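You operate a simulated robot arm through the tools that you are given. There is no shell and no other tool. Be economical: measure what you need, move in short steps, check, and stop when the job is done.

The job below is to be done with a simulated two-armed robot. You get a single attempt, and the scene is never put back.

## Task
Lock the small purple box away in the chest's teal drawer.
Fine: hold the chest while you work the drawer; turn the brass catch across again.

It is judged by the outcome, as a careful person would: the job done as asked, and still so three seconds after it is handed in. It fails if anything else is knocked over, pushed out of place, dropped, spilled or broken.

## Robot
Two 7-joint arms with two-finger parallel grippers on one trunk, on a base that drives. Base frame: it is fixed to the floor where the robot stands at the start and does not move with it; the origin is under the middle of the robot, x ahead of it, y to its left, z up. Lengths are in m, angles in rad, forces in N, time in s.
The left shoulder is at the start at [0.07, 0.134, 1.176], the right one opposite. With the tool pointing down near the work surface each hand reaches from about 0.1 to 0.64 m from the robot's upright axis, wherever it stands, measured 20 degrees to its own side. Places, roughly: brass catch [0.5, 0, 0.9]; teal drawer [0.6, -0.1, 0.8]; chest da [0.6, -0.1, 0.8]. Payload 1.57 kg a hand.
The tool frame of a hand sits at the grasp point between the pads (the TCP): z along the fingers, y along the line on which they close. The tips reach 0.03 m beyond it. The gripper opens to 0.08 m. The fingers are 0.017 m wide and 0.012 m thick; the gripper's body (0.04 by 0.082 m) begins 0.08 m behind the TCP.
Orientation is that of the tool frame in the base frame, as a unit quaternion [w, x, y, z]. With the fingers straight down and closing along the base's y, the tool's x points along the base's -x, its y along +y and its z along -z.

## Interface
- The arms move only by the tool servo_tool. It takes "left_motion", "right_motion" or both (then of equal length, played together; a hand with none holds still); each is a list of rows, each a list of 7 numbers: the turn, a rotation vector about the base's x, y, z in units of 4 degrees (1.0 is 4 degrees), then the shift along the base's x, y, z in units of 50 mm (1.0 is 50 mm), then the gripper command, from -1 (shut) to 1 (fully open), values between in proportion. In form: [[wx, wy, wz, tx, ty, tz, hand], ...]. A call has 1 to 8 rows; each row shifts and turns the commanded pose from where the row before left it. A call with a number of a shift or a turn outside -1 to 1 is refused whole. Rows are played at 5 a second. More than 0.05 m and 0.15 rad between two rows, or a gripper value outside its range, and nothing of the call is played. Where a pose cannot be reached the arm comes as near as it can. A force on the tool above 50 N (or 10 N above the force at the start of the call, whichever is more), or a blocked arm, ends the call early, and 0.2 s more pass. Each finger travels about 0.153 m/s and halts on what it meets, pressing with about 43 N; the grip force reading is that of the motor and also rises with nothing between the fingers. The clock runs only during rows and for 0.2 s after the last one: add rows that do not move to give the fingers time. It gives the time, the measured TCP pose, the force on the tool (base axes), the opening and the grip force at its end, in the units of the frame above (readings bear some noise), and new pictures: "views" is both (left out), scene, wrist or none (wrist: the cameras of the hands that moved).
- Cameras (640 x 400 px; columns grow to the right, rows downward): "scene" is now at [0.1248, -0.0268, 1.3886]; the picture's right is [-0.32, -0.95, 0.00], its down [-0.68, 0.23, -0.69] and it looks along [0.65, -0.22, -0.72] (base axes); focal length 256 px, centre (320, 200). "left" rides on the left gripper at [0.072, 0.007, -0.122] in its tool frame; the picture's right is [-0.09, 1.00, 0.00], its down [-0.84, -0.08, -0.54] and it looks along [-0.54, -0.05, 0.84] (tool axes); focal length 238 px, centre (320, 200). "right" rides on the right gripper at [0.072, -0.007, -0.122] in its tool frame; the picture's right is [0.09, 1.00, 0.00], its down [-0.84, 0.08, -0.54] and it looks along [-0.54, 0.05, 0.84] (tool axes); focal length 238 px, centre (320, 200). There is no depth. A picture from a camera that has moved, and an enlarged one, comes with that camera's place and axes in the base frame and with its lens.
- raise_lower(by): slides the trunk up (or, below 0, down) by that many m; the arms and the scene camera ride with it, the base frame stays. It gives what a move gives, with no picture.
- drive_base(legs): drives the robot by 1 to 6 legs, each [ahead, left, turn to the left] in m, m and rad, along the robot's own axes; the way and the turn of a leg run together, so that a leg with both is an arc; at most 1.5 m and 3.142 rad a leg. The arms and the cameras ride along, it lands a little off, and it stops where it bumps. It gives what a move gives, and a new picture of the scene camera.
- pan_tilt(pan, tilt): turns the head with the scene camera to pan (to the left, within 1.501 rad either way) and tilt (down, from -0.506 to 1.204), counted from straight ahead of the robot. It gives what a move gives, and a new picture of the scene camera.
- enlarge(camera, box): a new picture of the part [left, top, right, bottom] of that camera's present view, enlarged. The clock stands still meanwhile.
- hand_in(): hands the job in; it is judged then, once.

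Work in short steps. Places have to be worked out from the pictures, the camera data and where the tool is seen: move nearer, look again, correct. Check each grasp and each placing, and mend what went wrong. You have 120 turns and 260 pictures in all, those below and enlarged ones among them. Open the grippers and draw the arms clear of the work before you hand the job in, unless the task says otherwise; then end with one line.

The tools are called after ">>>" by a JSON object that holds its "name" and its "arguments". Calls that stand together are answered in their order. servo_tool: Moves the arms, as the interface text tells. Its arguments: {"type":"object","properties":{"left_motion":{"type":"array","items":{"type":"array","items":{"type":"number"}}},"right_motion":{"type":"array","items":{"type":"array","items":{"type":"number"}}},"views":{"type":"string","enum":["both","scene","wrist","none"]}},"required":[]} The other tools are called the same way: raise_lower (by) slides the trunk up or down; drive_base (legs) drives the base; pan_tilt (pan, tilt) turns the head that bears the scene camera; enlarge (camera, box) takes an enlarged picture of a part of a camera's view; hand_in () hands the job in.

At the start:

```text
time_s: 0.0
left_ee_pos: [0.3269, 0.0325, 1.105]
left_orientation: [0.0, -0.001, 1.0, -0.001]
left_ft_force: [-0.1, 0.1, 0.0]
left_opening: 0.08
left_finger_force: 0.1
right_ee_pos: [0.3752, -0.3888, 1.0569]
right_orientation: [0.0, 0.0, 1.0, 0.0]
right_ft_force: [-0.5, 0.5, 0.1]
right_opening: 0.0802
right_finger_force: 0.1
trunk travel left (down, up): [-0.75, 0.19]
robot x, y, heading: [-0.0002, -0.0012, -0.002]
head pan, tilt: [-0.33, 0.806]
```

scene: 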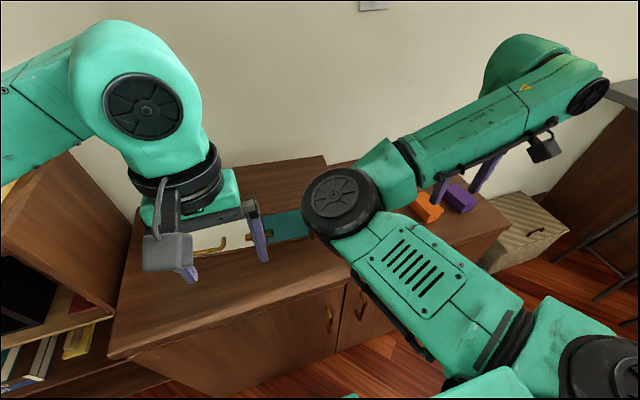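
right: 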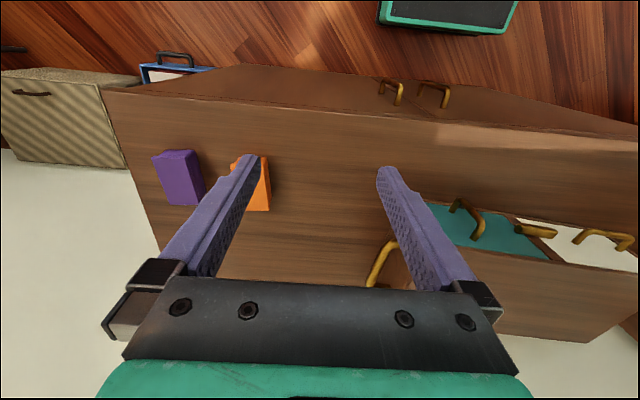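
left: 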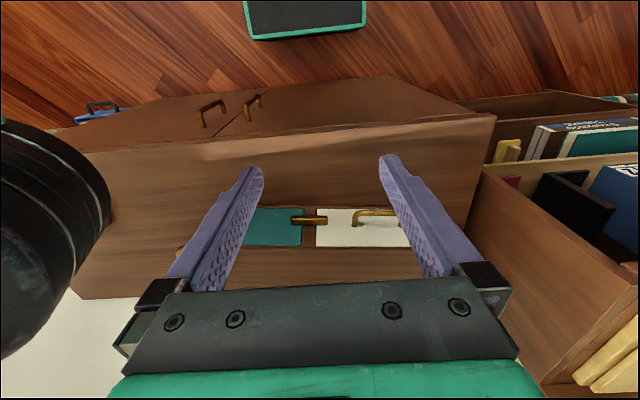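

The arms hide the chest in the scene view, so I'll draw both hands back and outward to see it.

>>> {"name": "servo_tool", "arguments": {"left_motion": [[0, 0, 0, -0.6, 1, 0.4, 1], [0, 0, 0, -0.6, 1, 0.4, 1], [0, 0, 0, 0, 1, 0.4, 1], [0, 0, 0, 0, 1, 0, 1]], "right_motion": [[0, 0, 0, -0.8, -0.5, 0, 1], [0, 0, 0, -0.8, -0.5, 0, 1], [0, 0, 0, -0.8, 0, 0, 1], [0, 0, 0, -0.8, 0, 0, 1]]}}

>>> {"name": "enlarge", "arguments": {"camera": "scene", "box": [120, 120, 520, 370]}}

```text
refused: row 1 steps farther than a row can; nothing moved
```

```text
1.60 times, centred on (320, 245) of scene
camera zoom: at [0.1248, -0.0268, 1.3886], right [-0.32, -0.95, 0.0], down [-0.68, 0.23, -0.69], along [0.65, -0.22, -0.72], focal length 410 px, centre (320, 128)
```

zoom: 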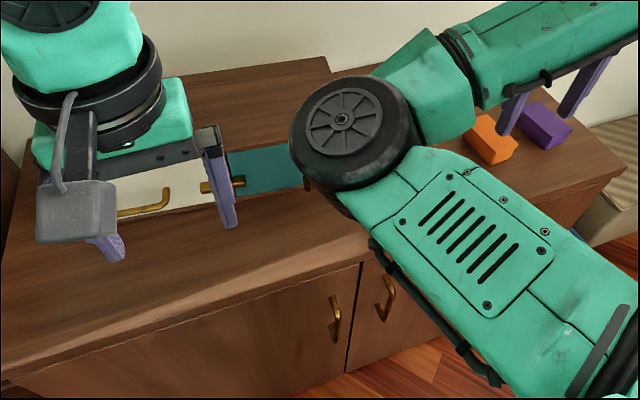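

The total step per row must stay within 50 mm; I'll retry with smaller rows.

>>> {"name": "servo_tool", "arguments": {"left_motion": [[0, 0, 0, -0.4, 0.8, 0.3, 1], [0, 0, 0, -0.4, 0.8, 0.3, 1], [0, 0, 0, 0, 0.9, 0.3, 1], [0, 0, 0, 0, 0.9, 0, 1]], "right_motion": [[0, 0, 0, -0.8, -0.5, 0, 1], [0, 0, 0, -0.8, -0.5, 0, 1], [0, 0, 0, -0.8, 0, 0, 1], [0, 0, 0, -0.8, 0, 0, 1]]}}

```text
time_s: 1.0
left_ee_pos: [0.2851, 0.2042, 1.1484]
left_orientation: [0.001, 0.001, 1.0, -0.002]
left_ft_force: [-0.5, 0.2, 0.6]
left_opening: 0.08
left_finger_force: 0.1
right_ee_pos: [0.2121, -0.4343, 1.0592]
right_orientation: [0.002, 0.0, 1.0, -0.001]
right_ft_force: [-0.8, 0.3, 0.7]
right_opening: 0.08
right_finger_force: 0.0
trunk travel left (down, up): [-0.75, 0.19]
robot x, y, heading: [0.0031, 0.004, 0.001]
head pan, tilt: [-0.33, 0.806]
camera scene: at [0.1216, -0.024, 1.389], right [-0.32, -0.95, 0.0], down [-0.68, 0.23, -0.69], along [0.66, -0.23, -0.72], focal length 256 px, centre (320, 200)
camera right: at [0.1399, -0.4416, 1.1812], right [-0.09, 1.0, 0.0], down [0.84, 0.08, 0.54], along [0.54, 0.05, -0.84], focal length 238 px, centre (320, 200)
camera left: at [0.2133, 0.2129, 1.2719], right [0.09, 1.0, 0.0], down [0.84, -0.08, 0.54], along [0.54, -0.05, -0.84], focal length 238 px, centre (320, 200)
```

scene: 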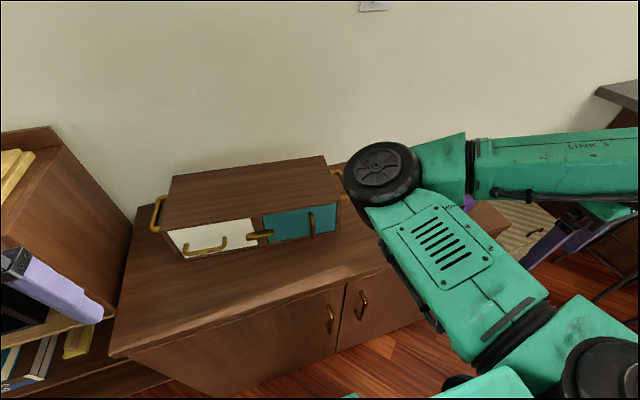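
right: 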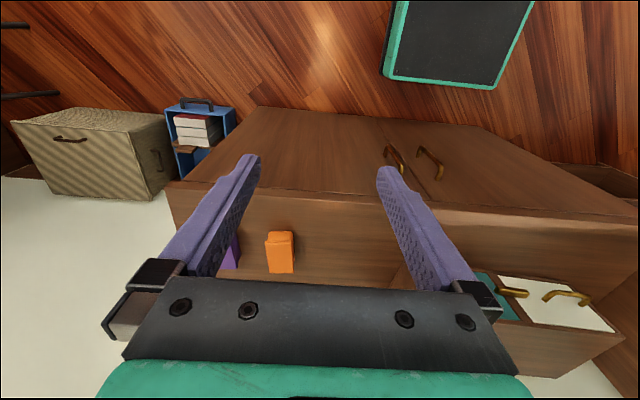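
left: 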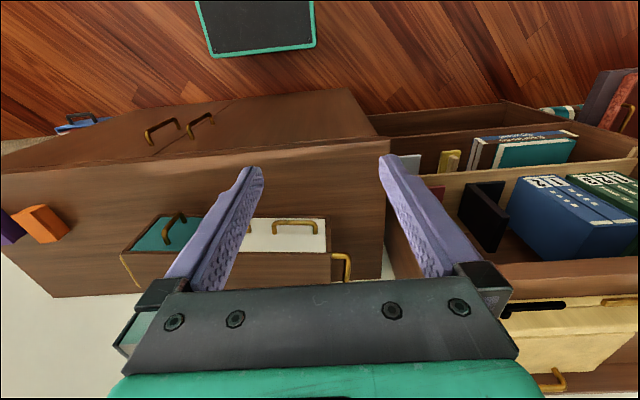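

The chest is now visible, with a white drawer on its left, a teal one on its right and the catch bar between them. I'll enlarge it.

>>> {"name": "enlarge", "arguments": {"camera": "scene", "box": [140, 140, 364, 280]}}

>>> {"name": "enlarge", "arguments": {"camera": "left", "box": [0, 160, 360, 385]}}

```text
2.86 times, centred on (252, 210) of scene
camera zoom: at [0.1216, -0.024, 1.389], right [-0.32, -0.95, 0.0], down [-0.68, 0.23, -0.69], along [0.66, -0.23, -0.72], focal length 733 px, centre (514, 171)
```

zoom: 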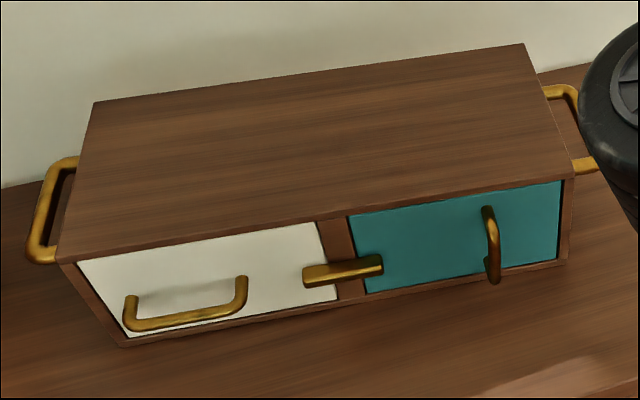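

```text
1.78 times, centred on (180, 272) of left
camera zoom: at [0.2133, 0.2129, 1.2719], right [0.09, 1.0, 0.0], down [0.84, -0.08, 0.54], along [0.54, -0.05, -0.84], focal length 424 px, centre (569, 71)
```

zoom: 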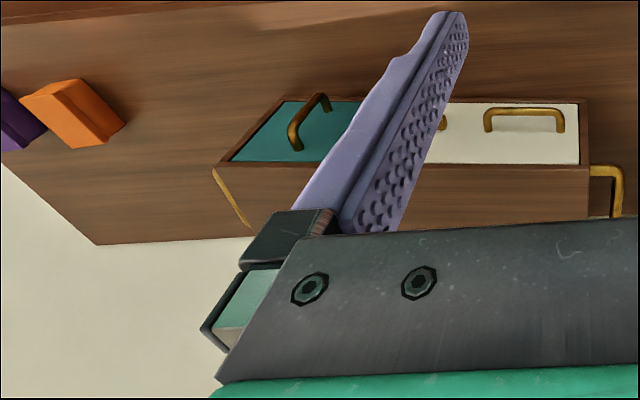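

Chest estimate: front face from (0.566,0.197) to (0.525,-0.224), yaw about -0.1 rad, top at z≈0.925. The catch is near (0.525,-0.01,0.87) and the teal handle, which is vertical, near (0.505,-0.137,0.87). I'll lower the trunk a little and pitch the right hand forward.

>>> {"name": "raise_lower", "arguments": {"by": -0.1}}

>>> {"name": "servo_tool", "arguments": {"right_motion": [[0, -1, 0, 0, 0.3, 0, 1], [0, -1, 0, 0, 0.3, 0, 1], [0, -1, 0, 0, 0.3, 0, 1], [0, -1, 0, 0, 0.3, 0, 1], [0, -1, 0, 0, 0.3, 0, 1], [0, -1, 0, 0, 0.3, 0, 1], [0, -1, 0, 0, 0.3, 0, 1], [0, -1, 0, 0, 0.3, 0, 1]], "views": "none"}}

>>> {"name": "servo_tool", "arguments": {"right_motion": [[0, -1, 0, 0, 0.3, 0, 1], [0, -1, 0, 0, 0.3, 0, 1], [0, -1, 0, 0, 0.3, 0, 1], [0, -1, 0, 0, 0.3, 0, 1], [0, -1, 0, 0, 0.3, 0, 1], [0, -1, 0, 0, 0.3, 0, 1], [0, -1, 0, 0, 0.3, 0, 1], [0, -1, 0, 0, 0.3, 0, 1]]}}

```text
time_s: 2.3
left_ee_pos: [0.2875, 0.2032, 1.0482]
left_orientation: [0.0, 0.0, 1.0, 0.001]
left_ft_force: [-0.4, -0.3, -0.4]
left_opening: 0.0801
left_finger_force: 0.1
right_ee_pos: [0.2145, -0.4365, 0.9577]
right_orientation: [0.0, 0.0, 1.0, -0.001]
right_ft_force: [0.4, -0.1, -0.2]
right_opening: 0.0799
right_finger_force: 0.0
trunk travel left (down, up): [-0.65, 0.29]
robot x, y, heading: [-0.0034, 0.0019, 0.001]
head pan, tilt: [-0.33, 0.806]
```

```text
time_s: 4.1
left_ee_pos: [0.2877, 0.202, 1.048]
left_orientation: [0.001, 0.001, 1.0, 0.0]
left_ft_force: [-0.4, 0.3, -0.4]
left_opening: 0.08
left_finger_force: 0.1
right_ee_pos: [0.2161, -0.4227, 0.9566]
right_orientation: [0.035, 0.0, 0.999, 0.0]
right_ft_force: [0.1, -0.2, -0.3]
right_opening: 0.0801
right_finger_force: 0.0
right hand out of reach, approached as far as the arm can: row 2, 3, 4, 5, 6, 7, 8
trunk travel left (down, up): [-0.65, 0.29]
robot x, y, heading: [-0.0004, 0.0015, 0.0]
head pan, tilt: [-0.33, 0.806]
```

```text
time_s: 5.9
left_ee_pos: [0.2887, 0.2032, 1.0489]
left_orientation: [0.0, 0.001, 1.0, -0.001]
left_ft_force: [-0.4, 0.5, 0.5]
left_opening: 0.0801
left_finger_force: 0.2
right_ee_pos: [0.2147, -0.4219, 0.9555]
right_orientation: [0.033, 0.0, 0.999, 0.001]
right_ft_force: [-0.3, 0.9, -0.4]
right_opening: 0.0798
right_finger_force: 0.1
right hand out of reach, approached as far as the arm can: row 1, 2, 3, 4, 5, 6, 7, 8
trunk travel left (down, up): [-0.65, 0.29]
robot x, y, heading: [0.0019, -0.0002, -0.001]
head pan, tilt: [-0.33, 0.806]
camera scene: at [0.1247, -0.0268, 1.2886], right [-0.32, -0.95, 0.0], down [-0.68, 0.23, -0.69], along [0.65, -0.22, -0.72], focal length 256 px, centre (320, 200)
camera right: at [0.1348, -0.4289, 1.0738], right [-0.09, 1.0, -0.01], down [0.8, 0.08, 0.6], along [0.6, 0.05, -0.8], focal length 238 px, centre (320, 200)
```

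scene: 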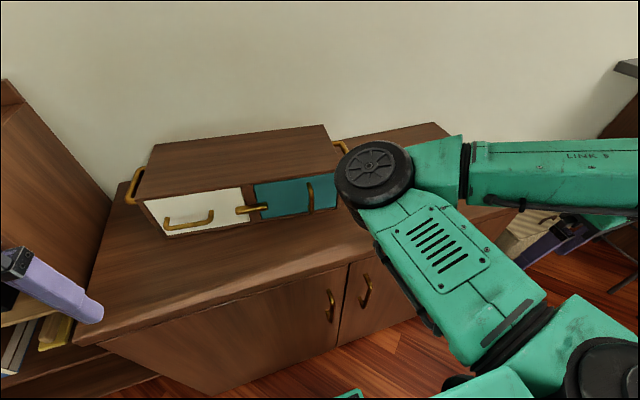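
right: 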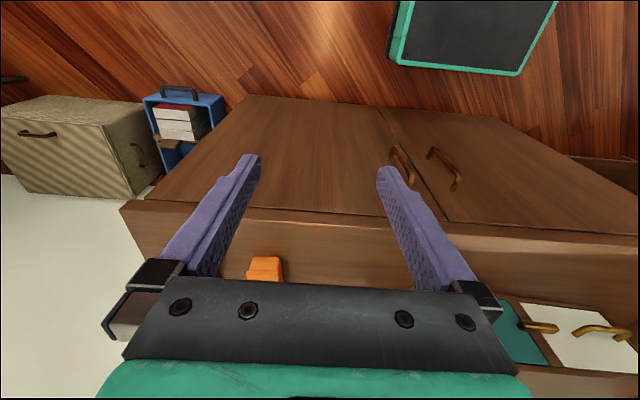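

Too cramped to pitch there. I'll move the hand forward and up first, then pitch it.

>>> {"name": "servo_tool", "arguments": {"right_motion": [[0, 0, 0, 0.9, 0.3, 0.2, 1], [0, 0, 0, 0.9, 0.3, 0.2, 1], [0, -1, 0, 0.9, 0, 0.2, 1], [0, -1, 0, 0.9, 0, 0, 1], [0, -1, 0, 0, 0, 0, 1], [0, -1, 0, 0, 0, 0, 1], [0, -1, 0, 0, 0, 0, 1], [0, -1, 0, 0, 0, 0, 1]], "views": "none"}}

>>> {"name": "servo_tool", "arguments": {"right_motion": [[0, -1, 0, 0, 0, 0, 1], [0, -1, 0, 0, 0, 0, 1], [0, -1, 0, 0, 0, 0, 1], [0, -1, 0, 0, 0, 0, 1], [0, -1, 0, 0, 0, 0, 1], [0, -1, 0, 0, 0, 0, 1]]}}

```text
time_s: 7.7
left_ee_pos: [0.2876, 0.2022, 1.0489]
left_orientation: [0.0, -0.001, 1.0, 0.0]
left_ft_force: [-0.5, -1.1, 0.2]
left_opening: 0.08
left_finger_force: 0.1
right_ee_pos: [0.3941, -0.395, 0.9855]
right_orientation: [0.243, 0.0, 0.97, 0.0]
right_ft_force: [0.3, -0.8, 0.0]
right_opening: 0.0801
right_finger_force: 0.1
trunk travel left (down, up): [-0.65, 0.29]
robot x, y, heading: [-0.0001, -0.0014, -0.001]
head pan, tilt: [-0.33, 0.806]
```

```text
time_s: 9.1
left_ee_pos: [0.2877, 0.2023, 1.0489]
left_orientation: [0.0, 0.0, 1.0, 0.001]
left_ft_force: [0.7, 0.4, -0.4]
left_opening: 0.0803
left_finger_force: 0.1
right_ee_pos: [0.3956, -0.4028, 0.9861]
right_orientation: [0.439, 0.0, 0.899, -0.001]
right_ft_force: [1.0, 0.8, -0.4]
right_opening: 0.08
right_finger_force: 0.0
right hand out of reach, approached as far as the arm can: row 2, 5
trunk travel left (down, up): [-0.65, 0.29]
robot x, y, heading: [0.0007, 0.0018, -0.002]
head pan, tilt: [-0.33, 0.806]
camera scene: at [0.1247, -0.0269, 1.2886], right [-0.32, -0.95, 0.0], down [-0.68, 0.23, -0.69], along [0.65, -0.22, -0.72], focal length 256 px, centre (320, 200)
camera right: at [0.2564, -0.4087, 1.0047], right [-0.06, 1.0, -0.07], down [0.09, 0.08, 0.99], along [0.99, 0.05, -0.09], focal length 238 px, centre (320, 200)
```

scene: 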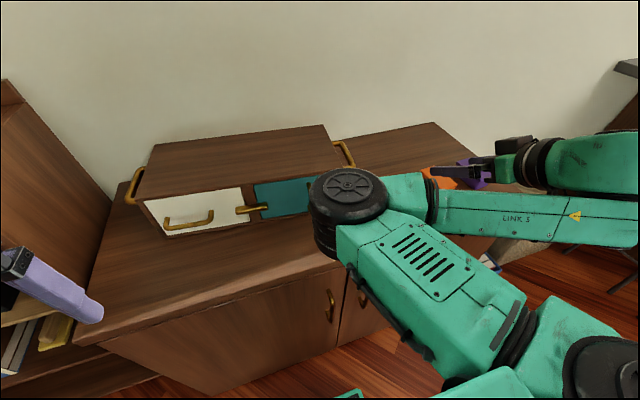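
right: 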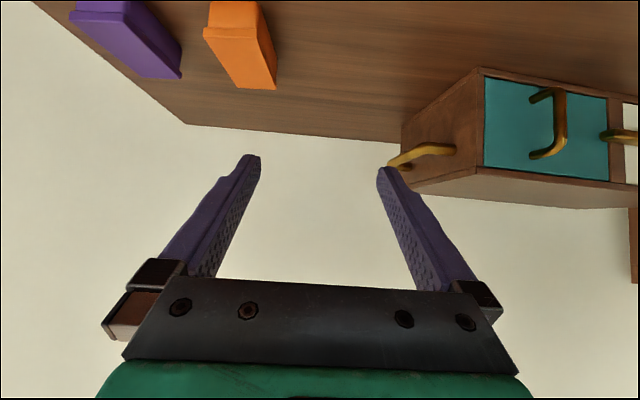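

The right wrist camera has a good forward view of the chest front, so I'll enlarge that before restoring the hand.

>>> {"name": "enlarge", "arguments": {"camera": "right", "box": [380, 40, 640, 202]}}

>>> {"name": "enlarge", "arguments": {"camera": "right", "box": [40, 0, 300, 162]}}

```text
2.46 times, centred on (510, 121) of right
camera zoom: at [0.2564, -0.4087, 1.0047], right [-0.06, 1.0, -0.07], down [0.09, 0.08, 0.99], along [0.99, 0.05, -0.09], focal length 587 px, centre (-148, 394)
```

zoom: 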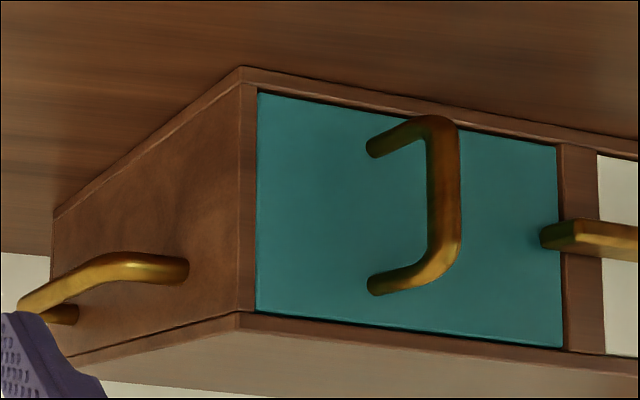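

```text
2.46 times, centred on (170, 81) of right
camera zoom: at [0.2564, -0.4087, 1.0047], right [-0.06, 1.0, -0.07], down [0.09, 0.08, 0.99], along [0.99, 0.05, -0.09], focal length 587 px, centre (689, 493)
```

zoom: 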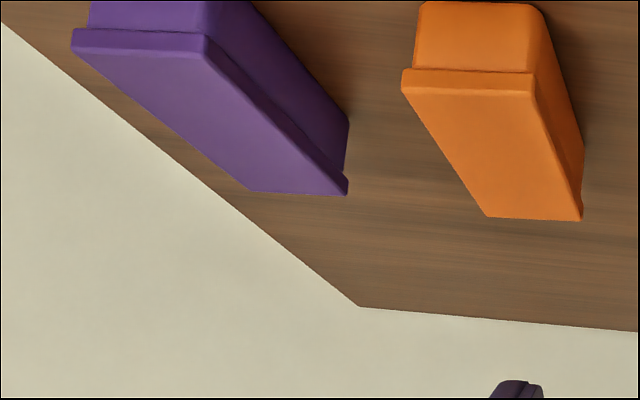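

I read the teal handle bar at about (0.505,-0.125), z 0.83–0.90, the catch centre at (≈0.525,-0.007,0.87), and the purple box at about (0.49,-0.595), roughly 0.045 by 0.08. Working with the hands pointing down suits the reach, so I'll restore the right hand and move it aside.

>>> {"name": "servo_tool", "arguments": {"right_motion": [[0, 1, 0, 0, -0.3, 0, 1], [0, 1, 0, 0, -0.3, 0, 1], [0, 1, 0, 0, -0.3, 0, 1], [0, 1, 0, 0, -0.3, 0, 1], [0, 1, 0, 0, -0.3, 0, 1], [0, 1, 0, 0, -0.3, 0, 1], [0, 1, 0, 0, -0.3, 0, 1], [0, 1, 0, 0, -0.3, 0, 1]], "left_motion": [[0, 0, 0, 0.6, -0.4, 0, -1], [0, 0, 0, 0.6, -0.4, 0, -1], [0, 0, 0, 0.6, -0.4, 0, -1], [0, 0, 0, 0.6, -0.4, 0, -1], [0, 0, 0, 0.6, -0.4, 0, -1], [0, 0, 0, 0.4, -0.4, 0, -1], [0, 0, 0, 0, -0.4, 0, -1], [0, 0, 0, 0, -0.4, 0, -1]], "views": "none"}}

>>> {"name": "servo_tool", "arguments": {"right_motion": [[0, 1, 0, 0, 0, 0, 1], [0, 1, 0, 0, 0, 0, 1], [0, 1, 0, 0, 0, 0, 1], [0, 1, 0, 0, 0, 0, 1], [0, 1, 0, 0, 0, 0, 1]], "left_motion": [[0, 0, 0, 0, 0, 0, -1], [0, 0, 0, 0, 0, 0, -1], [0, 0, 0, 0, 0, 0, -1], [0, 0, 0, 0, 0, 0, -1], [0, 0, 0, 0, 0, 0, -1]]}}

```text
time_s: 10.9
left_ee_pos: [0.4579, 0.042, 1.0481]
left_orientation: [0.0, 0.0, 1.0, 0.001]
left_ft_force: [-1.4, 0.0, 0.3]
left_opening: 0.0
left_finger_force: 21.5
right_ee_pos: [0.3974, -0.5241, 0.9856]
right_orientation: [0.173, 0.001, 0.985, 0.0]
right_ft_force: [-0.5, 0.0, 0.2]
right_opening: 0.0798
right_finger_force: 0.1
trunk travel left (down, up): [-0.65, 0.29]
robot x, y, heading: [-0.0001, 0.0018, 0.002]
head pan, tilt: [-0.33, 0.806]
```

```text
time_s: 12.1
left_ee_pos: [0.4585, 0.0425, 1.049]
left_orientation: [0.0, 0.0, 1.0, -0.001]
left_ft_force: [0.6, 0.5, 1.1]
left_opening: 0.0
left_finger_force: 21.4
right_ee_pos: [0.3975, -0.5233, 0.9858]
right_orientation: [-0.001, 0.0, 1.0, 0.0]
right_ft_force: [0.7, -0.5, -0.3]
right_opening: 0.08
right_finger_force: 0.0
trunk travel left (down, up): [-0.65, 0.29]
robot x, y, heading: [-0.0004, 0.0012, 0.003]
head pan, tilt: [-0.33, 0.806]
camera scene: at [0.1251, -0.027, 1.2886], right [-0.32, -0.95, 0.0], down [-0.68, 0.23, -0.69], along [0.65, -0.22, -0.72], focal length 256 px, centre (320, 200)
camera right: at [0.325, -0.5295, 1.1087], right [-0.09, 1.0, 0.0], down [0.84, 0.08, 0.54], along [0.54, 0.05, -0.84], focal length 238 px, centre (320, 200)
camera left: at [0.3872, 0.0507, 1.1712], right [0.09, 1.0, 0.0], down [0.84, -0.08, 0.54], along [0.54, -0.05, -0.84], focal length 238 px, centre (320, 200)
```

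scene: 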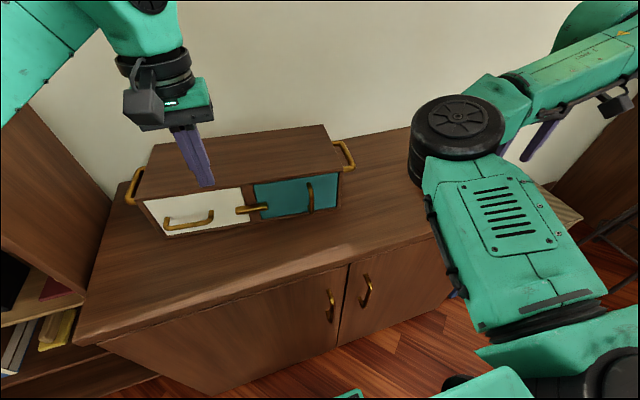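
right: 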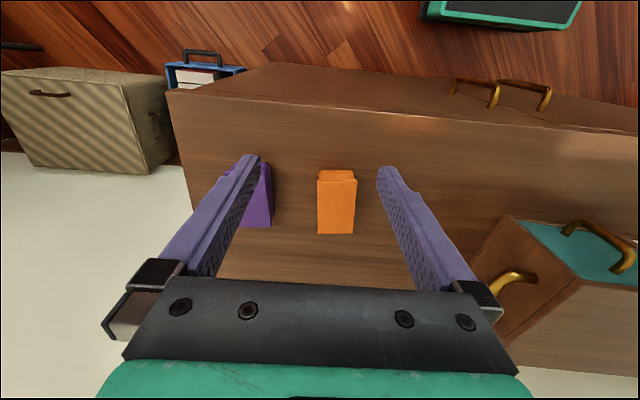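
left: 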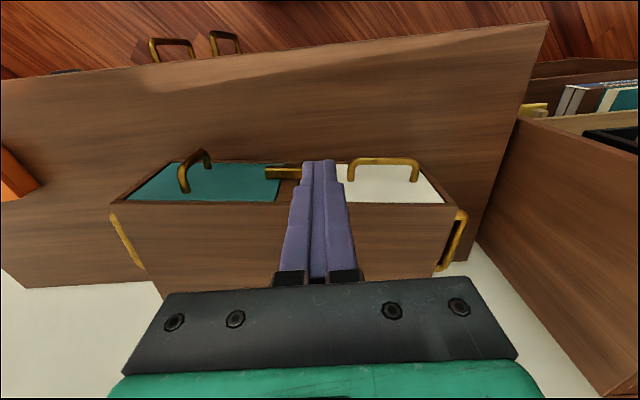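

Clear view now; I'll enlarge the catch area from the left wrist and the scene cameras.

>>> {"name": "enlarge", "arguments": {"camera": "left", "box": [160, 120, 400, 270]}}

>>> {"name": "enlarge", "arguments": {"camera": "scene", "box": [120, 120, 360, 270]}}

```text
2.67 times, centred on (280, 195) of left
camera zoom: at [0.3872, 0.0507, 1.1712], right [0.09, 1.0, 0.0], down [0.84, -0.08, 0.54], along [0.54, -0.05, -0.84], focal length 636 px, centre (427, 213)
```

zoom: 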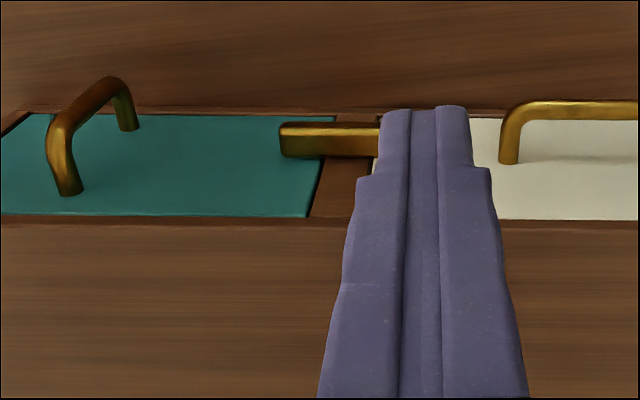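

```text
2.67 times, centred on (240, 195) of scene
camera zoom: at [0.1251, -0.027, 1.2886], right [-0.32, -0.95, 0.0], down [-0.68, 0.23, -0.69], along [0.65, -0.22, -0.72], focal length 684 px, centre (533, 213)
```

zoom: 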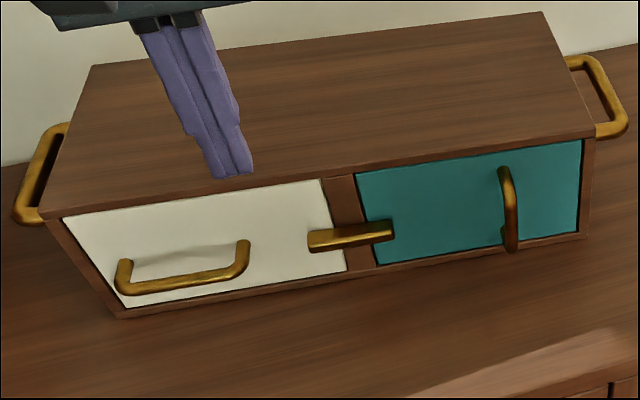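

The catch bar spans about y -0.038 to 0.030 at z≈0.87, x≈0.52. I'll bring the closed left fingertips above its left (white-side) end, just in front of the face.

>>> {"name": "servo_tool", "arguments": {"left_motion": [[0, 0, 0, 0.4, -0.15, -0.4, -1], [0, 0, 0, 0.4, -0.15, -0.4, -1], [0, 0, 0, 0.4, -0.1, -0.6, -1], [0, 0, 0, 0.1, 0, -0.6, -1], [0, 0, 0, 0, 0, 0, -1]]}}

>>> {"name": "enlarge", "arguments": {"camera": "scene", "box": [160, 120, 360, 245]}}

>>> {"name": "enlarge", "arguments": {"camera": "left", "box": [200, 60, 440, 210]}}

```text
time_s: 13.3
left_ee_pos: [0.5206, 0.0236, 0.948]
left_orientation: [0.0, -0.001, 1.0, 0.0]
left_ft_force: [0.1, -0.4, -0.6]
left_opening: 0.0
left_finger_force: 21.9
right_ee_pos: [0.3958, -0.523, 0.9865]
right_orientation: [0.0, 0.0, 1.0, 0.0]
right_ft_force: [0.4, -1.0, 0.4]
right_opening: 0.0798
right_finger_force: 0.0
trunk travel left (down, up): [-0.65, 0.29]
robot x, y, heading: [-0.0025, -0.0009, -0.003]
head pan, tilt: [-0.33, 0.806]
camera scene: at [0.1244, -0.0271, 1.2887], right [-0.32, -0.95, 0.0], down [-0.68, 0.23, -0.69], along [0.65, -0.22, -0.72], focal length 256 px, centre (320, 200)
camera left: at [0.4488, 0.0299, 1.0716], right [0.09, 1.0, 0.0], down [0.84, -0.08, 0.54], along [0.54, -0.05, -0.84], focal length 238 px, centre (320, 200)
```

scene: 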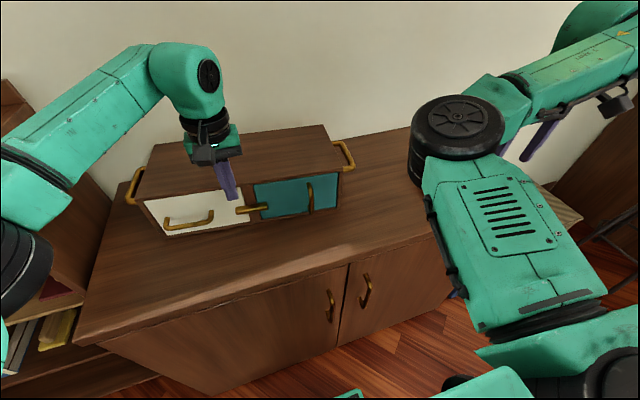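
left: 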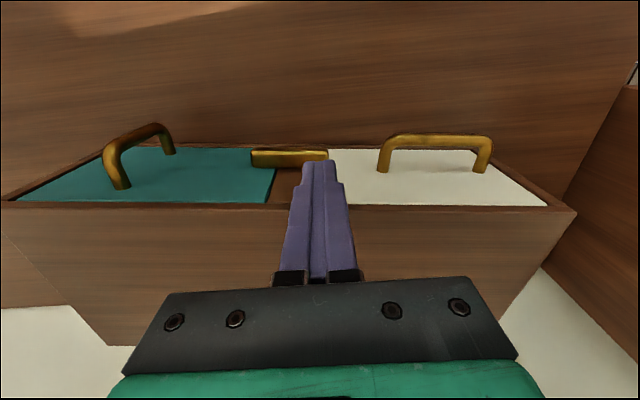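

```text
3.20 times, centred on (260, 182) of scene
camera zoom: at [0.1244, -0.0271, 1.2887], right [-0.32, -0.95, 0.0], down [-0.68, 0.23, -0.69], along [0.65, -0.22, -0.72], focal length 820 px, centre (512, 256)
```

zoom: 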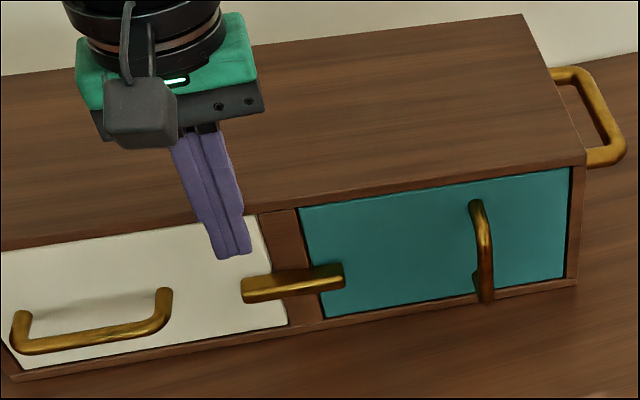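

```text
2.67 times, centred on (320, 135) of left
camera zoom: at [0.4488, 0.0299, 1.0716], right [0.09, 1.0, 0.0], down [0.84, -0.08, 0.54], along [0.54, -0.05, -0.84], focal length 636 px, centre (320, 373)
```

zoom: 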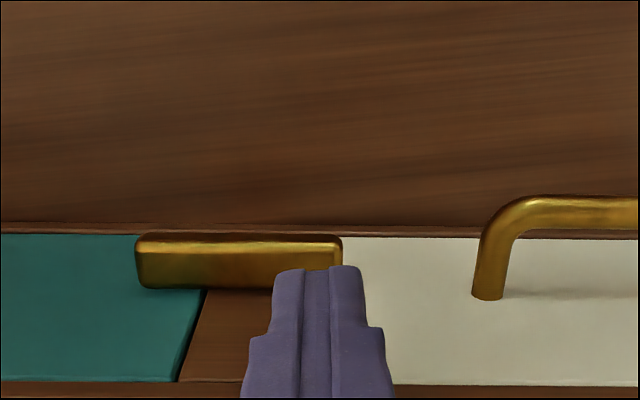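

The bar occupies x≈0.526–0.539, z≈0.86–0.88, with its pivot near y=-0.004. I'll shift the fingertip 8 mm forward and press the left end down.

>>> {"name": "servo_tool", "arguments": {"left_motion": [[0, 0, 0, 0.17, 0, -0.3, -1], [0, 0, 0, 0, 0, -0.3, -1], [0, 0, 0, 0, 0, -0.3, -1], [0, 0, 0, 0, 0, -0.3, -1], [0, 0, 0, 0, 0, -0.3, -1], [0, 0, 0, 0, 0, 0, -1]]}}

>>> {"name": "enlarge", "arguments": {"camera": "scene", "box": [160, 120, 360, 245]}}

```text
time_s: 14.7
left_ee_pos: [0.5299, 0.0238, 0.8731]
left_orientation: [0.0, 0.0, 1.0, 0.0]
left_ft_force: [-0.3, -0.3, 0.2]
left_opening: 0.0002
left_finger_force: 22.1
right_ee_pos: [0.3938, -0.5224, 0.9873]
right_orientation: [-0.001, 0.0, 1.0, 0.001]
right_ft_force: [-0.6, 0.9, -0.2]
right_opening: 0.0796
right_finger_force: 0.1
trunk travel left (down, up): [-0.65, 0.29]
robot x, y, heading: [-0.0012, -0.0014, -0.004]
head pan, tilt: [-0.33, 0.806]
camera scene: at [0.1247, -0.0269, 1.2886], right [-0.32, -0.95, 0.0], down [-0.68, 0.23, -0.69], along [0.65, -0.22, -0.72], focal length 256 px, centre (320, 200)
camera left: at [0.4589, 0.0308, 0.9963], right [0.09, 1.0, 0.0], down [0.84, -0.08, 0.54], along [0.54, -0.05, -0.84], focal length 238 px, centre (320, 200)
```

scene: 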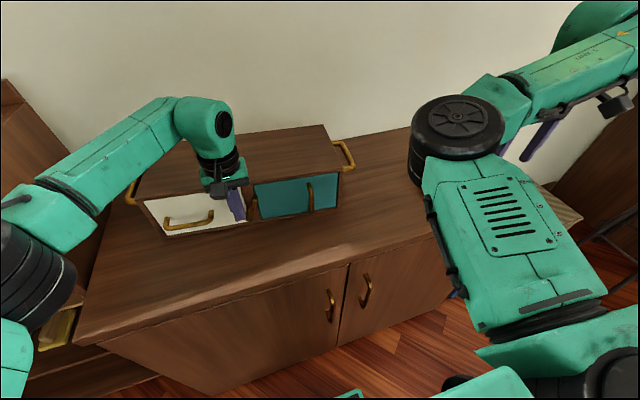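
left: 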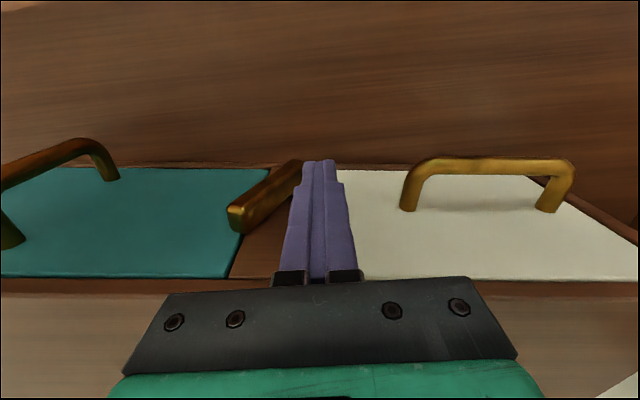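

```text
3.20 times, centred on (260, 182) of scene
camera zoom: at [0.1247, -0.0269, 1.2886], right [-0.32, -0.95, 0.0], down [-0.68, 0.23, -0.69], along [0.65, -0.22, -0.72], focal length 820 px, centre (512, 256)
```

zoom: 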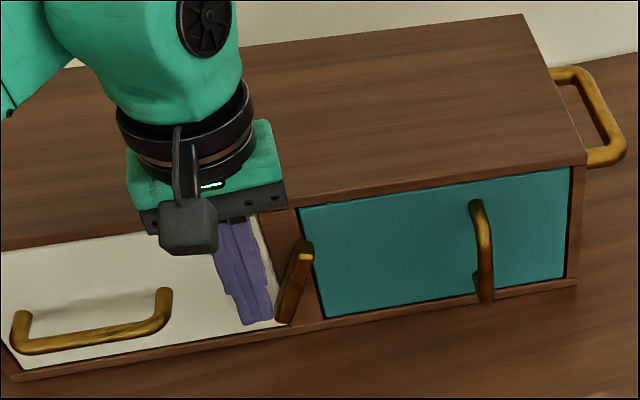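

The catch is turning freely, at roughly 70°. I'll go down a touch more and push sideways so it lies flush along the finger.

>>> {"name": "servo_tool", "arguments": {"left_motion": [[0, 0, 0, 0, 0, -0.16, -1], [0, 0, 0, 0, -0.08, 0, -1], [0, 0, 0, 0, -0.06, 0, -1], [0, 0, 0, 0, 0, 0, -1]], "views": "wrist"}}

>>> {"name": "enlarge", "arguments": {"camera": "scene", "box": [160, 120, 360, 245]}}

```text
time_s: 15.7
left_ee_pos: [0.5321, 0.0147, 0.8653]
left_orientation: [0.0, 0.0, 1.0, 0.001]
left_ft_force: [0.0, 0.8, 0.2]
left_opening: 0.0003
left_finger_force: 21.0
right_ee_pos: [0.3972, -0.5222, 0.986]
right_orientation: [0.001, 0.0, 1.0, 0.0]
right_ft_force: [0.3, 0.2, -0.2]
right_opening: 0.08
right_finger_force: 0.0
trunk travel left (down, up): [-0.65, 0.29]
robot x, y, heading: [0.0025, 0.0018, -0.002]
head pan, tilt: [-0.33, 0.806]
camera left: at [0.461, 0.0231, 0.9887], right [0.09, 1.0, 0.0], down [0.84, -0.08, 0.54], along [0.54, -0.05, -0.84], focal length 238 px, centre (320, 200)
```

left: 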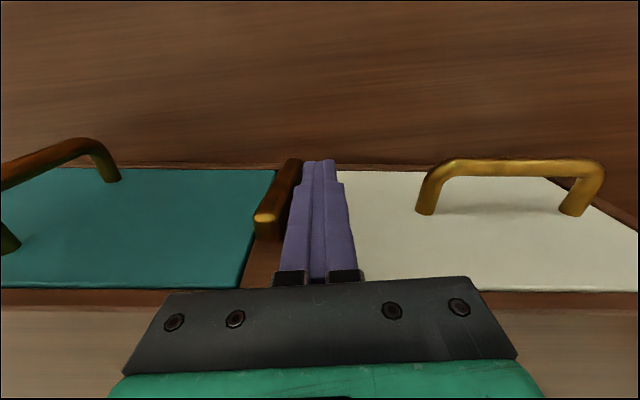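

```text
3.20 times, centred on (260, 182) of scene
camera zoom: at [0.1249, -0.0267, 1.2886], right [-0.32, -0.95, 0.0], down [-0.68, 0.23, -0.69], along [0.65, -0.22, -0.72], focal length 820 px, centre (512, 256)
```

zoom: 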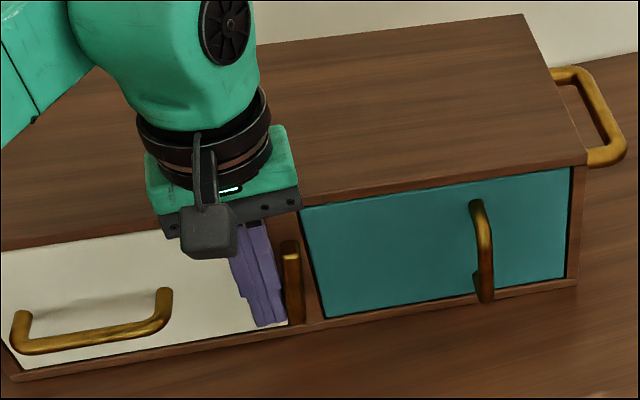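

The bar's lower end still leans slightly to the left compared with the divider; I'll push a few more mm.

>>> {"name": "servo_tool", "arguments": {"left_motion": [[0, 0, 0, 0, -0.05, 0, -1], [0, 0, 0, 0, -0.05, 0, -1], [0, 0, 0, 0, 0, 0, -1]], "views": "none"}}

>>> {"name": "enlarge", "arguments": {"camera": "scene", "box": [200, 160, 300, 222]}}

>>> {"name": "enlarge", "arguments": {"camera": "left", "box": [200, 130, 400, 255]}}

```text
time_s: 16.5
left_ee_pos: [0.5325, 0.0121, 0.8669]
left_orientation: [0.0, -0.001, 1.0, -0.001]
left_ft_force: [1.0, 7.6, 1.8]
left_opening: 0.0
left_finger_force: 21.2
right_ee_pos: [0.3964, -0.5218, 0.9875]
right_orientation: [0.001, 0.0, 1.0, -0.001]
right_ft_force: [-0.2, 0.7, 0.2]
right_opening: 0.0803
right_finger_force: 0.0
trunk travel left (down, up): [-0.65, 0.29]
robot x, y, heading: [0.0005, 0.0013, -0.001]
head pan, tilt: [-0.33, 0.806]
```

```text
6.40 times, centred on (250, 191) of scene
camera zoom: at [0.1249, -0.025, 1.2887], right [-0.32, -0.95, 0.0], down [-0.68, 0.23, -0.69], along [0.65, -0.22, -0.72], focal length 1641 px, centre (768, 258)
```

zoom: 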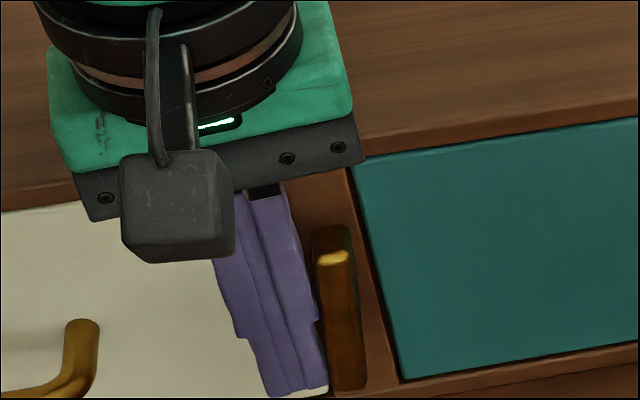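

```text
3.20 times, centred on (300, 192) of left
camera zoom: at [0.4604, 0.0205, 0.989], right [0.09, 1.0, 0.0], down [0.84, -0.08, 0.54], along [0.54, -0.05, -0.84], focal length 763 px, centre (384, 224)
```

zoom: 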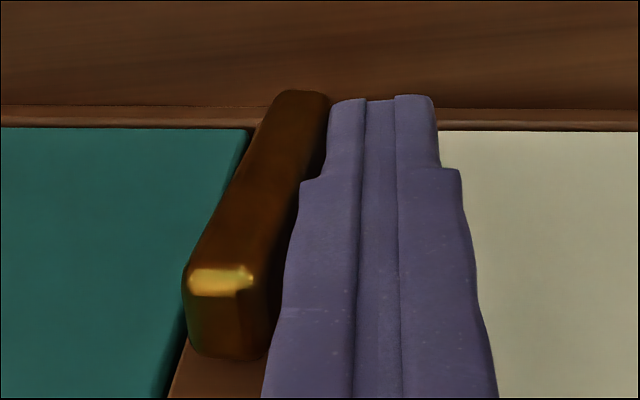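

The catch is upright within the divider and resists at 7.6 N, so it is at its stop or flush. I'll back off the left hand and go look at the left side handle.

>>> {"name": "servo_tool", "arguments": {"left_motion": [[0, 0, 0, -0.1, 0.3, 0, -1], [0, 0, 0, -0.2, 0.2, 0.5, -1], [0, 0, 0, 0, 0, 0.9, -1], [0, 0, 0, 0, 0, 0.9, -1], [0, 0, 0, 0, 0.8, 0.5, 1], [0, 0, 0, 0.5, 0.8, 0, 1], [0, 0, 0, 0.5, 0.8, 0, 1], [0, 0, 0, 0, 0.8, 0, 1]]}}

```text
time_s: 18.3
left_ee_pos: [0.5694, 0.1932, 1.005]
left_orientation: [0.0, 0.0, 1.0, 0.0]
left_ft_force: [-0.2, 0.8, 0.1]
left_opening: 0.0804
left_finger_force: 0.0
right_ee_pos: [0.3948, -0.5204, 0.9874]
right_orientation: [0.0, 0.0, 1.0, -0.001]
right_ft_force: [-0.3, 0.0, 0.8]
right_opening: 0.08
right_finger_force: 0.0
trunk travel left (down, up): [-0.65, 0.29]
robot x, y, heading: [-0.001, -0.0, -0.001]
head pan, tilt: [-0.33, 0.806]
camera scene: at [0.124, -0.0243, 1.2888], right [-0.32, -0.95, 0.0], down [-0.68, 0.23, -0.69], along [0.65, -0.23, -0.72], focal length 256 px, centre (320, 200)
camera left: at [0.4969, 0.201, 1.1286], right [0.09, 1.0, 0.0], down [0.84, -0.08, 0.54], along [0.54, -0.05, -0.84], focal length 238 px, centre (320, 200)
```

scene: 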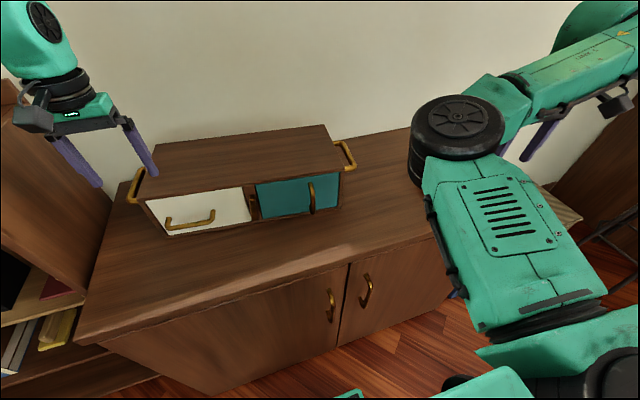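
left: 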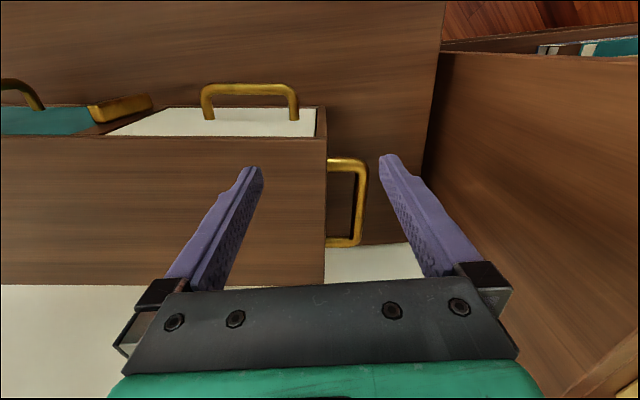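

The left handle is visible between the fingers; I'll enlarge it to locate it precisely.

>>> {"name": "enlarge", "arguments": {"camera": "left", "box": [240, 120, 440, 245]}}

>>> {"name": "enlarge", "arguments": {"camera": "scene", "box": [20, 90, 340, 290]}}

```text
3.20 times, centred on (340, 182) of left
camera zoom: at [0.4969, 0.201, 1.1286], right [0.09, 1.0, 0.0], down [0.84, -0.08, 0.54], along [0.54, -0.05, -0.84], focal length 763 px, centre (256, 256)
```

zoom: 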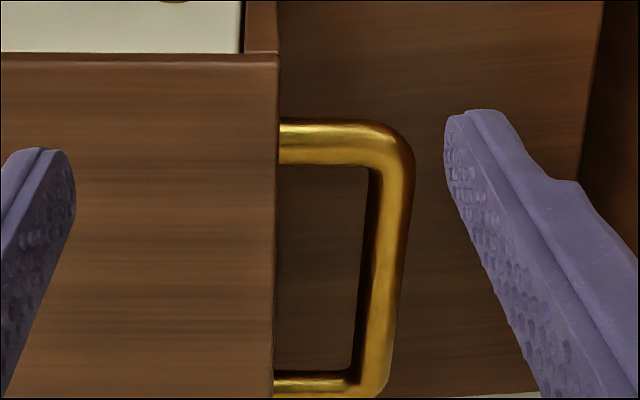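

```text
2.00 times, centred on (180, 190) of scene
camera zoom: at [0.124, -0.0243, 1.2888], right [-0.32, -0.95, 0.0], down [-0.68, 0.23, -0.69], along [0.65, -0.23, -0.72], focal length 513 px, centre (600, 220)
```

zoom: 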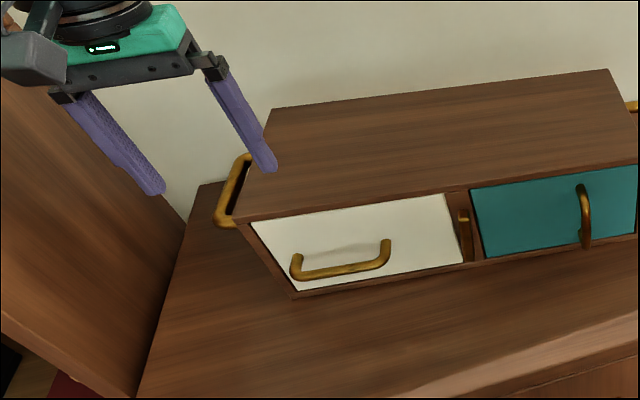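

The handle bar runs from (0.62,0.236) to (0.726,0.228) at z≈0.885, with a ~0.033 gap to the chest side. I'll hover over it with the gripper half open and yawed to the chest.

>>> {"name": "servo_tool", "arguments": {"left_motion": [[0, 0, -0.7, 0.5, 0.25, 0, 0], [0, 0, -0.7, 0.5, 0.25, 0, 0], [0, 0, 0, 0.5, 0.25, 0, 0], [0, 0, 0, 0, 0.1, -0.3, 0], [0, 0, 0, 0, 0, 0, 0]]}}

>>> {"name": "enlarge", "arguments": {"camera": "left", "box": [220, 100, 420, 225]}}

```text
time_s: 19.5
left_ee_pos: [0.564, 0.21, 0.9936]
left_orientation: [0.0, 0.017, 1.0, 0.0]
left_ft_force: [-0.2, 0.3, -0.7]
left_opening: 0.0401
left_finger_force: 0.1
left hand out of reach, approached as far as the arm can: row 1, 2, 3
right_ee_pos: [0.3952, -0.5228, 0.9864]
right_orientation: [0.0, 0.0, 1.0, 0.0]
right_ft_force: [-0.1, -0.2, 0.7]
right_opening: 0.0799
right_finger_force: 0.0
trunk travel left (down, up): [-0.65, 0.29]
robot x, y, heading: [0.0004, -0.0004, -0.001]
head pan, tilt: [-0.33, 0.806]
camera scene: at [0.1248, -0.0273, 1.2886], right [-0.32, -0.95, 0.0], down [-0.68, 0.23, -0.69], along [0.65, -0.22, -0.72], focal length 256 px, centre (320, 200)
camera left: at [0.4932, 0.2191, 1.1172], right [0.12, 0.99, 0.0], down [0.83, -0.1, 0.54], along [0.54, -0.07, -0.84], focal length 238 px, centre (320, 200)
```

scene: 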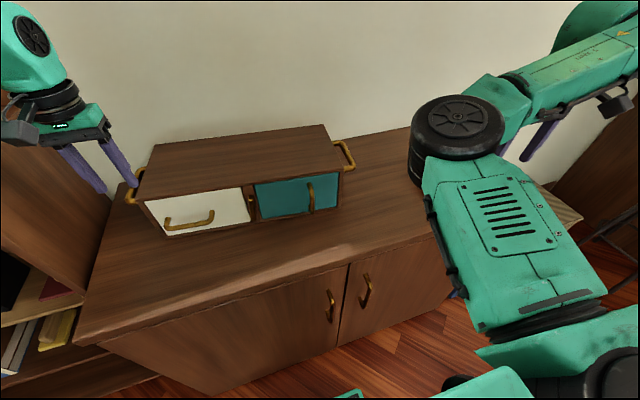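
left: 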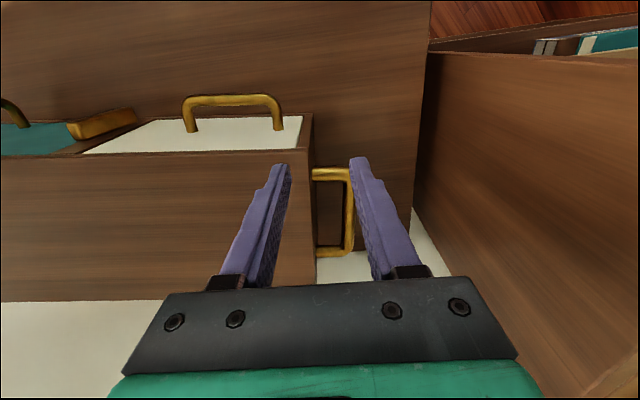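

```text
3.20 times, centred on (320, 162) of left
camera zoom: at [0.4932, 0.2191, 1.1172], right [0.12, 0.99, 0.0], down [0.83, -0.1, 0.54], along [0.54, -0.07, -0.84], focal length 763 px, centre (320, 320)
```

zoom: 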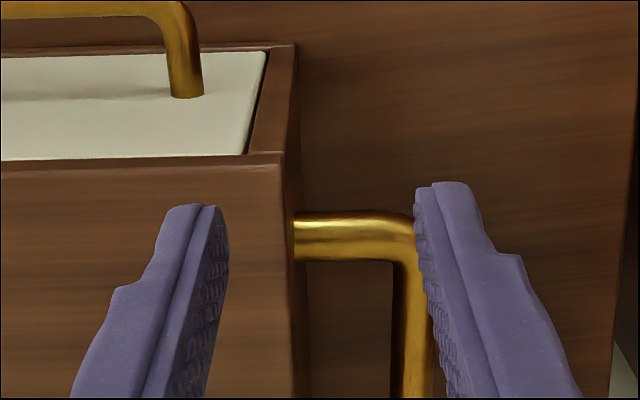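

Straight down is out of reach here, so the robot needs to be ~0.1 m closer. I'll look down to check clearance between the base and the cabinet.

>>> {"name": "pan_tilt", "arguments": {"pan": 0.0, "tilt": 1.2}}

```text
time_s: 20.4
left_ee_pos: [0.5646, 0.2097, 0.994]
left_orientation: [-0.001, 0.016, 1.0, 0.0]
left_ft_force: [-0.9, 0.1, 0.5]
left_opening: 0.0399
left_finger_force: 0.0
right_ee_pos: [0.3968, -0.5218, 0.9864]
right_orientation: [0.0, 0.0, 1.0, 0.0]
right_ft_force: [-0.7, 0.2, -1.4]
right_opening: 0.0799
right_finger_force: 0.0
trunk travel left (down, up): [-0.65, 0.29]
robot x, y, heading: [0.0019, -0.0002, -0.0]
head pan, tilt: [0.0, 1.201]
camera scene: at [0.1049, -0.0008, 1.2615], right [0.0, -1.0, 0.0], down [-0.93, 0.0, -0.36], along [0.36, 0.0, -0.93], focal length 256 px, centre (320, 200)
```

scene: 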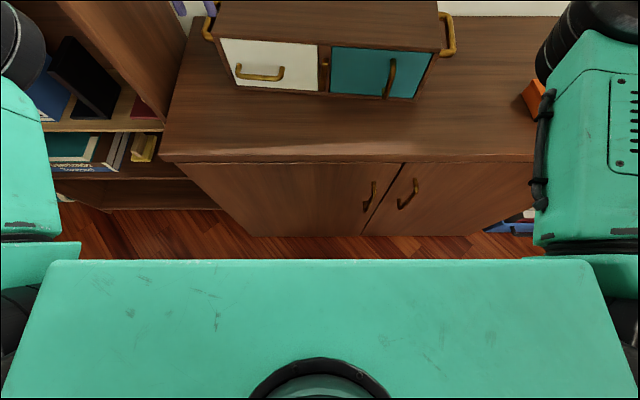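

At floor level the base front lies behind x≈0.27 and the cabinet is at ≥0.37, so a 0.07 m advance is safe. The hands are above the chest top (tips at 0.96).

>>> {"name": "drive_base", "arguments": {"legs": [[0.07, 0, 0]]}}

>>> {"name": "pan_tilt", "arguments": {"pan": 0.0, "tilt": 0.85}}

```text
time_s: 21.4
left_ee_pos: [0.6327, 0.2095, 0.9948]
left_orientation: [0.001, 0.016, 1.0, -0.001]
left_ft_force: [-0.4, 0.2, 0.8]
left_opening: 0.0398
left_finger_force: 0.0
right_ee_pos: [0.463, -0.5236, 0.9865]
right_orientation: [0.001, 0.001, 1.0, 0.0]
right_ft_force: [0.6, 0.2, -0.6]
right_opening: 0.08
right_finger_force: 0.0
trunk travel left (down, up): [-0.65, 0.29]
robot x, y, heading: [0.0721, 0.0008, 0.0]
head pan, tilt: [0.0, 1.201]
camera scene: at [0.1727, -0.0008, 1.2616], right [0.0, -1.0, 0.0], down [-0.93, 0.0, -0.36], along [0.36, 0.0, -0.93], focal length 256 px, centre (320, 200)
```

scene: 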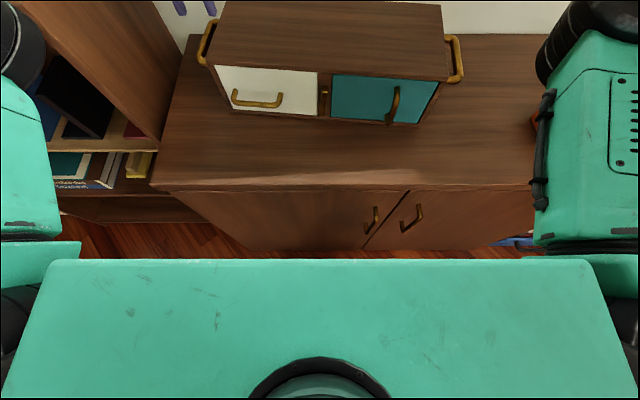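

```text
time_s: 22.2
left_ee_pos: [0.6346, 0.2093, 0.9947]
left_orientation: [0.0, 0.017, 1.0, 0.0]
left_ft_force: [0.3, 0.0, -0.4]
left_opening: 0.04
left_finger_force: 0.1
right_ee_pos: [0.4653, -0.524, 0.9862]
right_orientation: [0.001, 0.001, 1.0, -0.001]
right_ft_force: [0.0, 0.7, 0.1]
right_opening: 0.0798
right_finger_force: 0.0
trunk travel left (down, up): [-0.65, 0.29]
robot x, y, heading: [0.0685, -0.001, -0.0]
head pan, tilt: [0.0, 0.85]
camera scene: at [0.1959, -0.0009, 1.2851], right [0.0, -1.0, 0.0], down [-0.75, 0.0, -0.66], along [0.66, 0.0, -0.75], focal length 256 px, centre (320, 200)
```

scene: 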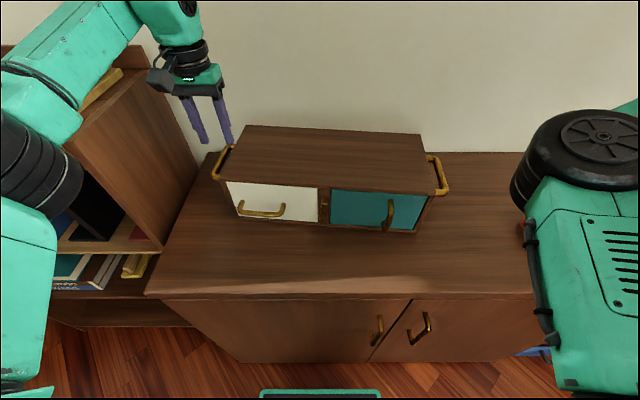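

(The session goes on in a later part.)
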